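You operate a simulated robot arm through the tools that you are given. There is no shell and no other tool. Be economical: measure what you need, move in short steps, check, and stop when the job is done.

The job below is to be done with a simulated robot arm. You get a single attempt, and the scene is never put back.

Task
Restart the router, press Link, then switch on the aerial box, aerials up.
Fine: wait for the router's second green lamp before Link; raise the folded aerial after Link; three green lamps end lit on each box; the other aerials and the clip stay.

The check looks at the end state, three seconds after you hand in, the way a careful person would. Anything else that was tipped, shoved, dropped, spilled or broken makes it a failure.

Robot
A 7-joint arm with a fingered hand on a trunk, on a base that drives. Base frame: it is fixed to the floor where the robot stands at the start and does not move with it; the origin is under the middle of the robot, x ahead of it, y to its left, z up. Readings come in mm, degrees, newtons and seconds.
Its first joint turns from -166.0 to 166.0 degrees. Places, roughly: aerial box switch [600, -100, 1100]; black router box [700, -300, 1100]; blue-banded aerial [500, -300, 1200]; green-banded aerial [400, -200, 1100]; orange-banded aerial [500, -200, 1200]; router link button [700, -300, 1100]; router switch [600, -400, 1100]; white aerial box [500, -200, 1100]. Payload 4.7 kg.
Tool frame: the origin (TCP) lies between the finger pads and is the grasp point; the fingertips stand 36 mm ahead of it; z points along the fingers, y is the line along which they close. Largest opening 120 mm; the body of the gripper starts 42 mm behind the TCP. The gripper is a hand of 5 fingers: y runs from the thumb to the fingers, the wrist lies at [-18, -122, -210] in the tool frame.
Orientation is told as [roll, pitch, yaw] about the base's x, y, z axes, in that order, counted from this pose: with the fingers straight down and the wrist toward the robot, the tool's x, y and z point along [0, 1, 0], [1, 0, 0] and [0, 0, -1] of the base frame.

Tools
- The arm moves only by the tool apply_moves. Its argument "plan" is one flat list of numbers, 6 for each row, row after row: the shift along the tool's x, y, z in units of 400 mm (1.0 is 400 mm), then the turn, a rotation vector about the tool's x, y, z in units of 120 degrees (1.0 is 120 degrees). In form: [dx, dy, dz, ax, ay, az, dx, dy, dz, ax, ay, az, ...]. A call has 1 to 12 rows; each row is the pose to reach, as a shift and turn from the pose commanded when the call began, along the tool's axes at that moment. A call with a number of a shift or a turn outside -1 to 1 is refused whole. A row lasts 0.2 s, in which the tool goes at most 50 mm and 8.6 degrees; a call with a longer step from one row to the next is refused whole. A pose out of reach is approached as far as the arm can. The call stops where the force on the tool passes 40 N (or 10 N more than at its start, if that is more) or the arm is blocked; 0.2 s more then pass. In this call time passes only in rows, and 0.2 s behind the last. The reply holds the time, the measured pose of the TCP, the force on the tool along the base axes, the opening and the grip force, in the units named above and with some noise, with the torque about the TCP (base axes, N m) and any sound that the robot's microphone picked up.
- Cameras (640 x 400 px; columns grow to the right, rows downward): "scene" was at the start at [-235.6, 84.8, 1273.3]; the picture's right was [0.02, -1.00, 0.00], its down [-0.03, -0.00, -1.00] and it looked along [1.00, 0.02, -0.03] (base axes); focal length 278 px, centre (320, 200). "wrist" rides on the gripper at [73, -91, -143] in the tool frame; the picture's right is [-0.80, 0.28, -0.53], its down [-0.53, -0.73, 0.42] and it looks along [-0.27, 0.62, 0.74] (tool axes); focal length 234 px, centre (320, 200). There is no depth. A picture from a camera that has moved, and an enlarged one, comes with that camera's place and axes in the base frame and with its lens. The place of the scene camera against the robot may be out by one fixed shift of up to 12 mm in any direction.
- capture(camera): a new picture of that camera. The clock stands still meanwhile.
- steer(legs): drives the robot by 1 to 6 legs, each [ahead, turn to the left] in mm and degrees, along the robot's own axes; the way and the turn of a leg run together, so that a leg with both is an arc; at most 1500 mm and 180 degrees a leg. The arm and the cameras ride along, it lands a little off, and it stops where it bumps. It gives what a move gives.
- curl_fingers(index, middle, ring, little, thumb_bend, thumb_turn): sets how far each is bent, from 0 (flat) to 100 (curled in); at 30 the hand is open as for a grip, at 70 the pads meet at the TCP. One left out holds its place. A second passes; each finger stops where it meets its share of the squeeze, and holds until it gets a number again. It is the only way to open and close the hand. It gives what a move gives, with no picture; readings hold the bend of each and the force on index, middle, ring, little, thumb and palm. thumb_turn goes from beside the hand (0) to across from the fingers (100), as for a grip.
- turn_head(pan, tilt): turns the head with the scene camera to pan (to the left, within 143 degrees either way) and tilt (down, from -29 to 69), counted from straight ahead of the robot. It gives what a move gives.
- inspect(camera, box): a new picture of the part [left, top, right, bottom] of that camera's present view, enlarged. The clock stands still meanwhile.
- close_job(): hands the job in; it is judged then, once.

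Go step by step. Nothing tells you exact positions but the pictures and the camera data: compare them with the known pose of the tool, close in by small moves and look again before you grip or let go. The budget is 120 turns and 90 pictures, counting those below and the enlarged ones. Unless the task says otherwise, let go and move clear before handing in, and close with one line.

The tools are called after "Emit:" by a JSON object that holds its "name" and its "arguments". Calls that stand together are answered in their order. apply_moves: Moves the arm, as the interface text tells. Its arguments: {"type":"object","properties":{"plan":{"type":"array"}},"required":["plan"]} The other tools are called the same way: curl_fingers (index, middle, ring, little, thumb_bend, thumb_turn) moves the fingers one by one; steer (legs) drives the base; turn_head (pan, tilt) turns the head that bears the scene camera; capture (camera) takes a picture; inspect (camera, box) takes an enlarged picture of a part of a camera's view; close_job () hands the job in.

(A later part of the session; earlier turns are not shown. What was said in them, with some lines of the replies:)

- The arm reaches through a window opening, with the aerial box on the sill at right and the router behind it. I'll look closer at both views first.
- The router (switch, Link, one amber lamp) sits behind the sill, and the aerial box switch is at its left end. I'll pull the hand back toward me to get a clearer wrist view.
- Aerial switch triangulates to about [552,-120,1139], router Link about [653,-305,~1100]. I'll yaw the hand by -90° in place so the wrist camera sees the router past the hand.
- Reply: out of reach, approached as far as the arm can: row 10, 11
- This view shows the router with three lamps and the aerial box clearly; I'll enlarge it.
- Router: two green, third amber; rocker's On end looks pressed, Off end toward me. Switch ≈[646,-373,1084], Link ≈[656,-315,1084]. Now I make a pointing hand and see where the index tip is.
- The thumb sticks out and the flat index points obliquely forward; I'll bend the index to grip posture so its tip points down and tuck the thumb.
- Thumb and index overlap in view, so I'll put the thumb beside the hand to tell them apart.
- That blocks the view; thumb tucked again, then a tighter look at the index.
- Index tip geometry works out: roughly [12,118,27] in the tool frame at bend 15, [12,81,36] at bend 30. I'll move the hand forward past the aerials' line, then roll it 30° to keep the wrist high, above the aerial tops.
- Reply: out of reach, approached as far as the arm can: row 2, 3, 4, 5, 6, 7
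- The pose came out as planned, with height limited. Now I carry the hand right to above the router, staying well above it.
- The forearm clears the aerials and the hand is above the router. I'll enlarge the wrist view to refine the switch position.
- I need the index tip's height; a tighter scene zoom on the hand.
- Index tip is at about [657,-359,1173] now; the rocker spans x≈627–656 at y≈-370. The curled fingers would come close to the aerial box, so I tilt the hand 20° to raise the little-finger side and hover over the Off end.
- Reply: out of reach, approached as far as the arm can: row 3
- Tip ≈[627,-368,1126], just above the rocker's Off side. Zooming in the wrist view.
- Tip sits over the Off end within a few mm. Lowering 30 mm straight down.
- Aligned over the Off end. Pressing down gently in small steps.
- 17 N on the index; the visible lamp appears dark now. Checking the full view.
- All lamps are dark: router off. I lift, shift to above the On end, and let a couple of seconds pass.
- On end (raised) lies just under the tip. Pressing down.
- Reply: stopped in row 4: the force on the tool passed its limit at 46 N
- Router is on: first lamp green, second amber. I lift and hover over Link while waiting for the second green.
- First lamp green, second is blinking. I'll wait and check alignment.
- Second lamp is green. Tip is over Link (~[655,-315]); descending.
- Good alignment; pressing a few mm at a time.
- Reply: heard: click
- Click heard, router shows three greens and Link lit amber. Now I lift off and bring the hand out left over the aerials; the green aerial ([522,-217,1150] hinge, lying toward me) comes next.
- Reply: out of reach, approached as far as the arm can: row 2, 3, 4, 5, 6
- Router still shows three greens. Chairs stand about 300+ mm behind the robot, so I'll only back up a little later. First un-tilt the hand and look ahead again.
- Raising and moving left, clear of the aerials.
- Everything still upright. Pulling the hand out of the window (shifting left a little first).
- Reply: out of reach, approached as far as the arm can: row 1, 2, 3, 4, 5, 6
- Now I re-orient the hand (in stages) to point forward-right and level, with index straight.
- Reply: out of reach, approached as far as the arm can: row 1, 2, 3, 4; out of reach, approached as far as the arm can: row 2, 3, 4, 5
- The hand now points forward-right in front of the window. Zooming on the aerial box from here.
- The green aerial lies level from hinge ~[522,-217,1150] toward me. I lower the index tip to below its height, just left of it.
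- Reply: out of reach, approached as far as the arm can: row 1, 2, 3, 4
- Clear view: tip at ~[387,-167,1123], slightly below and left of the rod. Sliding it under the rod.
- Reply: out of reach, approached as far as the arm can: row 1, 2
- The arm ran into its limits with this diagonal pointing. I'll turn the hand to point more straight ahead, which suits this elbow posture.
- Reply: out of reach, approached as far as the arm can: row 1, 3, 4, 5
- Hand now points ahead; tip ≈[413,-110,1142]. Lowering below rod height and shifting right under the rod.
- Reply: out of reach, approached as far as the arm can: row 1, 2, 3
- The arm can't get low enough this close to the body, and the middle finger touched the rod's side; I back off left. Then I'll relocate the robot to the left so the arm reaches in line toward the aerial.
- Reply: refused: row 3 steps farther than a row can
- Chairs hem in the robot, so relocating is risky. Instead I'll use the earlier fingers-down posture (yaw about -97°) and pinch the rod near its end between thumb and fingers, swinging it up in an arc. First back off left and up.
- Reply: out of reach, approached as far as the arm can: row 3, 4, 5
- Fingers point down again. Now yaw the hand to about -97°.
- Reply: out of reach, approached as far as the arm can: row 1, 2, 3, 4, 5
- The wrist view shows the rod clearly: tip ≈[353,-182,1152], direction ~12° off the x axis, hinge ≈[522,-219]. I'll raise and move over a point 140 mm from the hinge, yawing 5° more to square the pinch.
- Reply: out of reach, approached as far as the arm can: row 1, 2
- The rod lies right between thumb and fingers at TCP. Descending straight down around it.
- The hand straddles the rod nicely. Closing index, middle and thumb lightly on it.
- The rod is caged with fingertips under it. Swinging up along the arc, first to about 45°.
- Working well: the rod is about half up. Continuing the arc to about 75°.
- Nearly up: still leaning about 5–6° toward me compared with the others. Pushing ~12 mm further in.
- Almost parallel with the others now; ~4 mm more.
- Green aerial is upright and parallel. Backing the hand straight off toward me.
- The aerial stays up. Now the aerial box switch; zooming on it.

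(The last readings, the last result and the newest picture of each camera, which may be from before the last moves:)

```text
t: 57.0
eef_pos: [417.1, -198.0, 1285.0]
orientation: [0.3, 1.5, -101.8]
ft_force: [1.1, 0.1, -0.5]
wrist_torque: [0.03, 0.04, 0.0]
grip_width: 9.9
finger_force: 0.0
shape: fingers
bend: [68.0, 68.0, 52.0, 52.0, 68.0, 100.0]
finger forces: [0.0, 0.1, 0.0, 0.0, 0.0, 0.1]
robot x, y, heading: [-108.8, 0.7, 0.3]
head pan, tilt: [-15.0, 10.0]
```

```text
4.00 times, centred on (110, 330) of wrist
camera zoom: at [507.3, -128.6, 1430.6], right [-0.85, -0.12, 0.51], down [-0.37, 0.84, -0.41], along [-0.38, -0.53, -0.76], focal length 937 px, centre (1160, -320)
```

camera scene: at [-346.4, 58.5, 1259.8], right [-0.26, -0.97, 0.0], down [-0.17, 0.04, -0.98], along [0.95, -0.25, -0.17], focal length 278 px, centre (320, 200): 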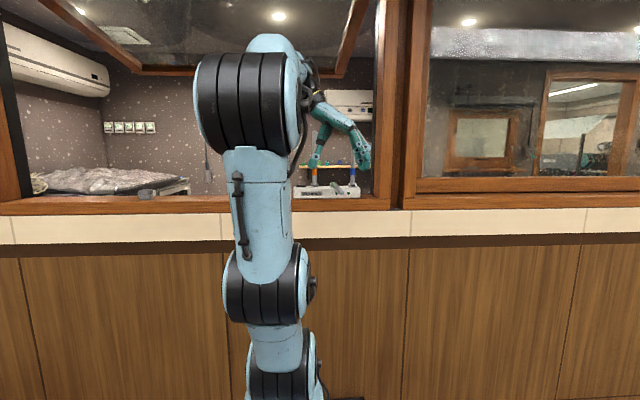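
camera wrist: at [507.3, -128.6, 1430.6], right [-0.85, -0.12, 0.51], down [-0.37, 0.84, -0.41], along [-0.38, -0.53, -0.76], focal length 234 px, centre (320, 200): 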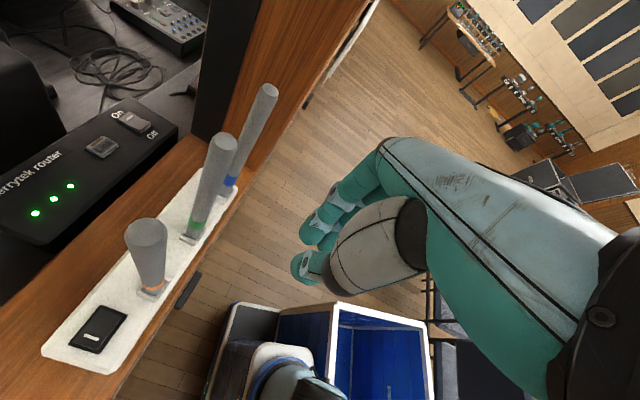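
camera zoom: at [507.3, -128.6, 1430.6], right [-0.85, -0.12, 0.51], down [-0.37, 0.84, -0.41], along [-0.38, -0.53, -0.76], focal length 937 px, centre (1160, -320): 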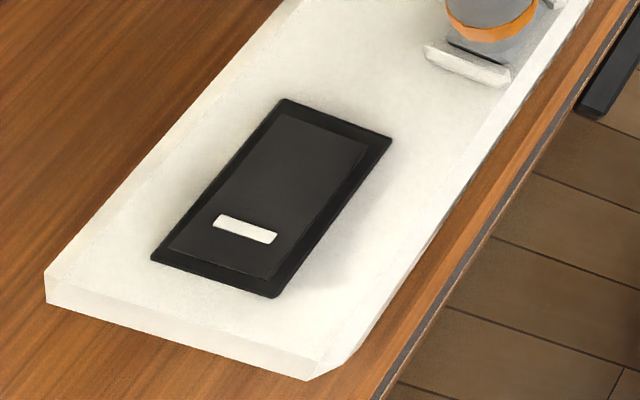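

The marked ("on") end is the left one, raised now, at about [552,-109,1142]. I move left in front of the window, re-form the pointing hand and roll 30°.

Emit:
{"name": "apply_moves", "arguments": {"plan": [-0.022, -0.105, 0, 0, 0, 0, -0.044, -0.21, 0, 0, 0, 0, -0.066, -0.315, 0, 0, 0, 0, -0.087, -0.4185, 0, 0, 0, 0]}}

Emit:
{"name": "curl_fingers", "arguments": {"index": 15, "middle": 100, "ring": 100, "little": 100, "thumb_bend": 100, "thumb_turn": 100}}

Emit:
{"name": "apply_moves", "arguments": {"plan": [0, 0, 0, 0.0625, 0, 0, 0, 0, 0, 0.125, 0, 0, 0, 0, 0, 0.1875, 0, 0, 0, 0, 0, 0.25, 0, 0]}}

Emit:
{"name": "capture", "arguments": {"camera": "wrist"}}

```text
t: 58.0
eef_pos: [427.0, -40.8, 1243.6]
orientation: [0.7, 1.8, -101.8]
ft_force: [-1.5, -1.2, 1.9]
wrist_torque: [0.11, -0.19, 0.02]
grip_width: 9.8
finger_force: 0.0
shape: fingers
bend: [68.0, 68.0, 52.0, 52.0, 68.0, 100.0]
finger forces: [0.0, 0.0, 0.0, 0.0, 0.0, 0.0]
out of reach, approached as far as the arm can: row 3, 4
robot x, y, heading: [-107.7, 1.3, 0.1]
head pan, tilt: [-15.0, 10.0]
```

```text
t: 59.0
eef_pos: [429.9, -41.3, 1242.6]
orientation: [0.4, 1.6, -101.8]
ft_force: [0.1, 0.1, 0.6]
wrist_torque: [0.02, 0.02, -0.01]
grip_width: 44.1
finger_force: 0.1
shape: fingers
bend: [15.0, 100.0, 100.0, 100.0, 100.0, 100.0]
finger forces: [0.0, 0.1, 0.1, 0.0, 0.0, 0.0]
robot x, y, heading: [-110.0, 4.0, -0.1]
head pan, tilt: [-15.0, 10.0]
```

```text
t: 60.0
eef_pos: [429.9, -40.9, 1243.3]
orientation: [0.5, 31.6, -101.6]
ft_force: [0.1, 0.3, -0.2]
wrist_torque: [-0.02, -0.01, -0.04]
grip_width: 44.3
finger_force: 0.0
shape: fingers
bend: [15.0, 100.0, 100.0, 100.0, 100.0, 100.0]
finger forces: [0.1, 0.0, 0.1, 0.1, 0.0, 0.0]
robot x, y, heading: [-109.6, 2.1, 0.2]
head pan, tilt: [-15.0, 10.0]
```

```text
14 pictures are left
camera wrist: at [501.2, -53.8, 1413.2], right [-0.89, -0.34, 0.3], down [-0.35, 0.94, 0.02], along [-0.28, -0.09, -0.96], focal length 234 px, centre (320, 200)
```

wrist: 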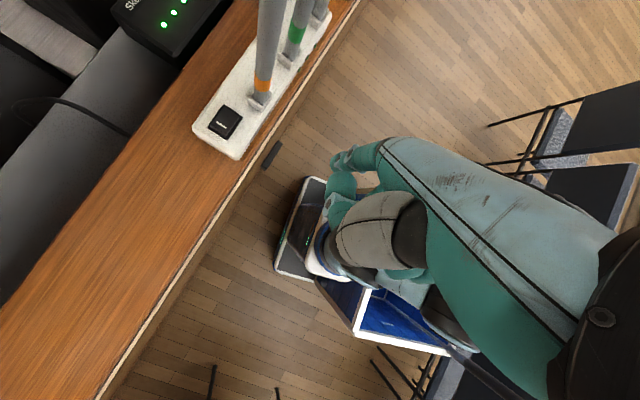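

Pointing hand ready; tip ≈[431,-124,1184]. Shifting left slightly and then forward to above the switch's marked end.

Emit:
{"name": "apply_moves", "arguments": {"plan": [-0.01, -0.042, 0.0256, 0, 0, 0, 0.09, -0.057, 0.034, 0, 0, 0, 0.19, -0.071, 0.043, 0, 0, 0, 0.288, -0.0855, 0.052, 0, 0, 0]}}

Emit:
{"name": "capture", "arguments": {"camera": "wrist"}}

Emit:
{"name": "inspect", "arguments": {"camera": "scene", "box": [260, 120, 380, 220]}}

```text
t: 61.0
eef_pos: [552.6, -27.0, 1244.1]
orientation: [0.6, 31.7, -101.5]
ft_force: [-1.6, 0.2, 1.5]
wrist_torque: [-0.02, -0.05, -0.01]
grip_width: 44.3
finger_force: 0.0
shape: fingers
bend: [15.0, 100.0, 100.0, 100.0, 100.0, 100.0]
finger forces: [0.0, 0.0, 0.0, 0.1, 0.1, 0.0]
robot x, y, heading: [-114.2, -6.1, 0.3]
head pan, tilt: [-15.0, 10.0]
```

```text
13 pictures are left
camera wrist: at [622.9, -38.4, 1414.2], right [-0.89, -0.34, 0.29], down [-0.35, 0.94, 0.02], along [-0.28, -0.09, -0.96], focal length 234 px, centre (320, 200)
```

wrist: 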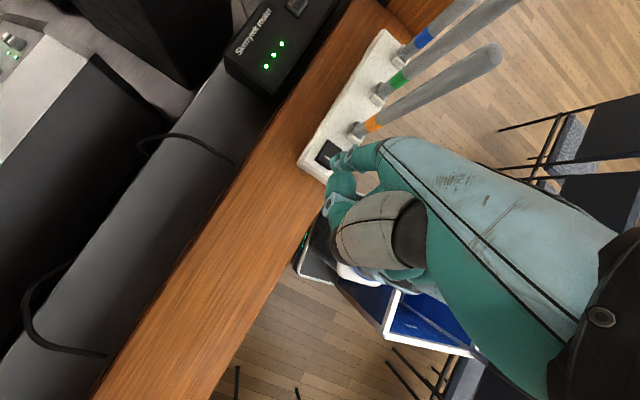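

```text
4.00 times, centred on (320, 170) of scene
camera zoom: at [-346.5, 58.4, 1259.8], right [-0.26, -0.97, 0.0], down [-0.17, 0.04, -0.98], along [0.95, -0.25, -0.17], focal length 1113 px, centre (320, 320)
```

zoom: 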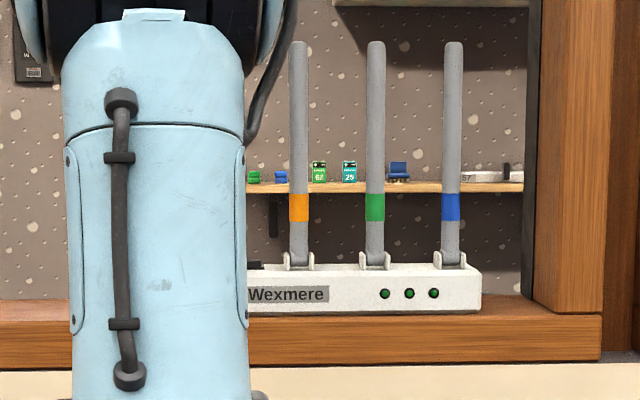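

All aerials upright. Lowering 26 mm and checking alignment on the switch.

Emit:
{"name": "apply_moves", "arguments": {"plan": [0, 0.017, 0.028, 0, 0, 0, 0, 0.034, 0.0555, 0, 0, 0]}}

Emit:
{"name": "inspect", "arguments": {"camera": "wrist", "box": [290, 110, 410, 210]}}

```text
t: 61.6
eef_pos: [552.0, -26.0, 1218.8]
orientation: [0.4, 31.5, -101.5]
ft_force: [-0.2, 0.2, -0.5]
wrist_torque: [-0.02, -0.01, -0.03]
grip_width: 44.3
finger_force: 0.1
shape: fingers
bend: [15.0, 100.0, 100.0, 100.0, 100.0, 100.0]
finger forces: [0.0, 0.1, 0.0, 0.0, 0.0, 0.0]
robot x, y, heading: [-108.4, -4.7, 0.2]
head pan, tilt: [-15.0, 10.0]
```

```text
4.00 times, centred on (350, 160) of wrist
camera zoom: at [622.9, -38.6, 1388.4], right [-0.89, -0.34, 0.3], down [-0.35, 0.94, 0.02], along [-0.28, -0.09, -0.96], focal length 937 px, centre (200, 360)
```

zoom: 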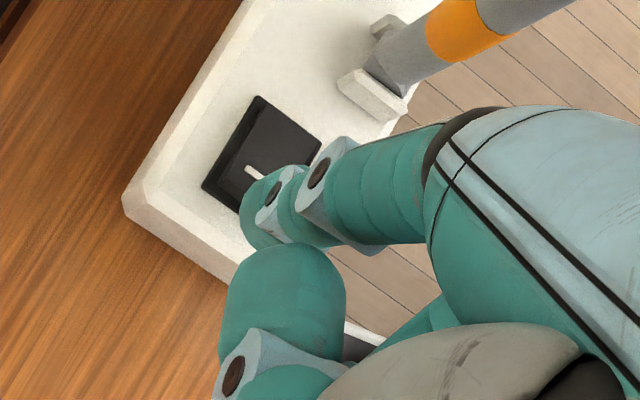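

Tip is over the marked end (needs ~5 mm more to the right). Descending to contact and pressing.

Emit:
{"name": "apply_moves", "arguments": {"plan": [0, 0.015, 0.012, 0, 0, 0, 0, 0.029, 0.023, 0, 0, 0, 0, 0.0342, 0.0315, 0, 0, 0]}}

Emit:
{"name": "inspect", "arguments": {"camera": "wrist", "box": [290, 110, 410, 210]}}

```text
t: 62.2
eef_pos: [550.3, -29.2, 1211.2]
orientation: [1.7, 31.6, -100.9]
ft_force: [-0.2, 2.2, 10.3]
wrist_torque: [-0.71, 0.06, 0.01]
grip_width: 43.6
finger_force: 5.0
shape: fingers
bend: [15.0, 100.0, 100.0, 100.0, 100.0, 100.0]
finger forces: [10.6, 0.1, 0.1, 0.0, 0.0, 0.1]
robot x, y, heading: [-108.2, -2.1, -0.1]
head pan, tilt: [-15.0, 10.0]
stopped in row 3: the force on the tool passed its limit at 49 N (the readings are from after the stop); the commanded pose is now the measured one
```

```text
4.00 times, centred on (350, 160) of wrist
camera zoom: at [618.2, -41.2, 1382.6], right [-0.9, -0.34, 0.28], down [-0.35, 0.94, 0.01], along [-0.27, -0.09, -0.96], focal length 937 px, centre (200, 360)
```

zoom: 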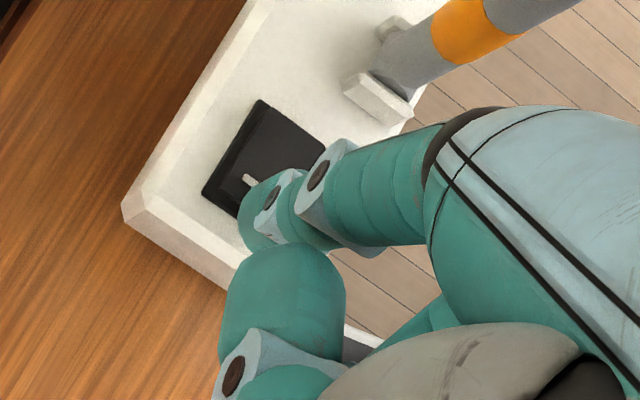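

The press peaked at 49 N and the rocker looks tipped. Checking the lamps from the head camera.

Emit:
{"name": "inspect", "arguments": {"camera": "scene", "box": [260, 120, 380, 220]}}

```text
4.00 times, centred on (320, 170) of scene
camera zoom: at [-346.3, 58.4, 1259.8], right [-0.26, -0.97, 0.0], down [-0.17, 0.04, -0.98], along [0.95, -0.25, -0.17], focal length 1113 px, centre (320, 320)
```

zoom: 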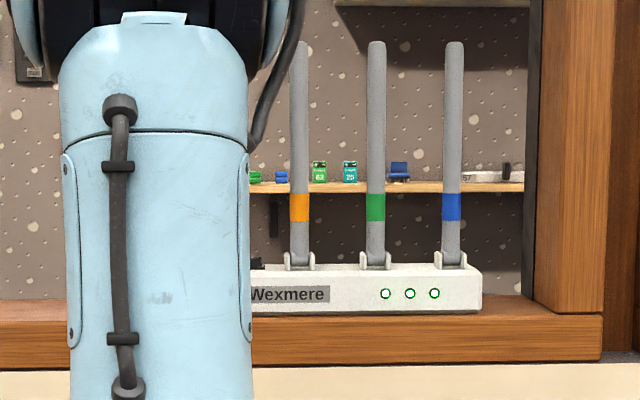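

All three aerial-box lamps are lit. Lifting off and withdrawing the hand from the window.

Emit:
{"name": "apply_moves", "arguments": {"plan": [0, -0.026, -0.043, 0, 0, 0, 0, -0.065, -0.106, 0, 0, 0, -0.1, -0.05, -0.115, 0, 0, 0, -0.2, -0.03, -0.125, 0, 0, 0, -0.3, -0.015, -0.137, 0, 0, 0]}}

Emit:
{"name": "apply_moves", "arguments": {"plan": [0, 0, 0, 0, 0, 0, 0, 0, 0, 0, 0, 0, 0, 0, 0, 0, 0, 0, 0, 0, 0, 0, 0, 0, 0, 0, 0, 0, 0, 0, 0, 0, 0, 0, 0, 0, 0, 0, 0, 0, 0, 0, 0, 0, 0, 0, 0, 0, 0, 0, 0, 0, 0, 0]}}

Emit:
{"name": "capture", "arguments": {"camera": "wrist"}}

Emit:
{"name": "inspect", "arguments": {"camera": "scene", "box": [260, 120, 380, 220]}}

```text
t: 63.4
eef_pos: [427.2, -30.2, 1254.9]
orientation: [1.2, 31.6, -101.0]
ft_force: [1.0, -0.5, -0.4]
wrist_torque: [0.02, 0.06, 0.06]
grip_width: 43.9
finger_force: 0.1
shape: fingers
bend: [15.0, 100.0, 100.0, 100.0, 100.0, 100.0]
finger forces: [0.0, 0.1, 0.0, 0.1, 0.1, 0.0]
robot x, y, heading: [-109.0, -1.3, 0.2]
head pan, tilt: [-15.0, 10.0]
```

```text
t: 65.4
eef_pos: [428.5, -29.3, 1257.4]
orientation: [1.5, 31.6, -101.0]
ft_force: [0.0, 0.3, -0.3]
wrist_torque: [0.0, -0.01, 0.01]
grip_width: 43.9
finger_force: 0.0
shape: fingers
bend: [15.0, 100.0, 100.0, 100.0, 100.0, 100.0]
finger forces: [0.0, 0.1, 0.1, 0.1, 0.0, 0.0]
robot x, y, heading: [-111.6, -2.8, 0.1]
head pan, tilt: [-15.0, 10.0]
```

```text
8 pictures are left
camera wrist: at [495.6, -40.8, 1428.4], right [-0.9, -0.34, 0.28], down [-0.35, 0.94, 0.01], along [-0.27, -0.09, -0.96], focal length 234 px, centre (320, 200)
```

wrist: 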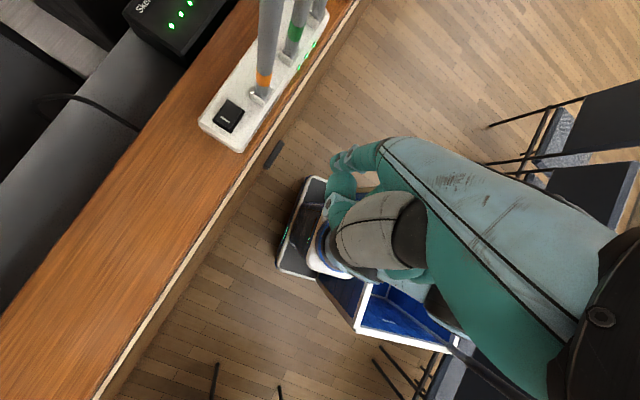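

```text
4.00 times, centred on (320, 170) of scene
camera zoom: at [-346.0, 58.4, 1259.8], right [-0.26, -0.97, 0.0], down [-0.17, 0.04, -0.98], along [0.95, -0.25, -0.17], focal length 1113 px, centre (320, 320)
```

zoom: 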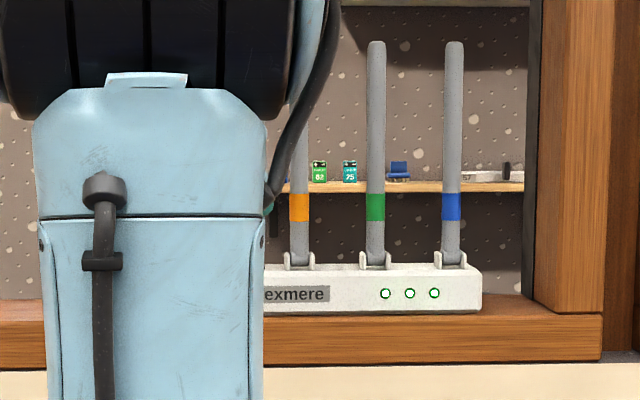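

Box lamps steady, aerials up. One last zoom on the router lamps.

Emit:
{"name": "inspect", "arguments": {"camera": "wrist", "box": [110, 0, 340, 140]}}

Emit:
{"name": "inspect", "arguments": {"camera": "scene", "box": [325, 180, 355, 205]}}

```text
2.78 times, centred on (225, 70) of wrist
camera zoom: at [495.6, -40.8, 1428.4], right [-0.9, -0.34, 0.28], down [-0.35, 0.94, 0.01], along [-0.27, -0.09, -0.96], focal length 652 px, centre (584, 562)
```

zoom: 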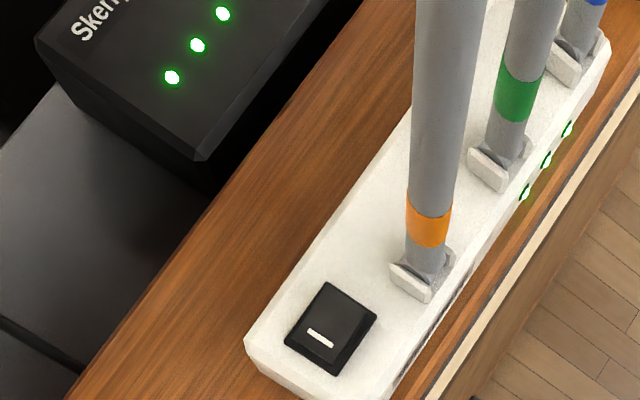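

```text
16.00 times, centred on (340, 192) of scene
camera zoom: at [-346.0, 58.4, 1259.8], right [-0.26, -0.97, 0.0], down [-0.17, 0.04, -0.98], along [0.95, -0.25, -0.17], focal length 4453 px, centre (0, 320)
```

zoom: 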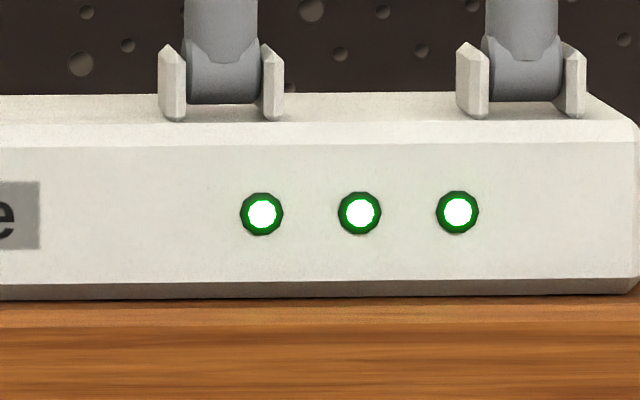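

Three green lamps are lit on each box, all the aerials stand upright, and the hand is clear, so I'm handing in.

Emit:
{"name": "close_job", "arguments": {}}

```text
The job is handed in.
```

I restarted the router and pressed Link once its second lamp went green. Then I raised the green aerial and switched on the aerial box; both boxes showed three green lamps when I handed in.
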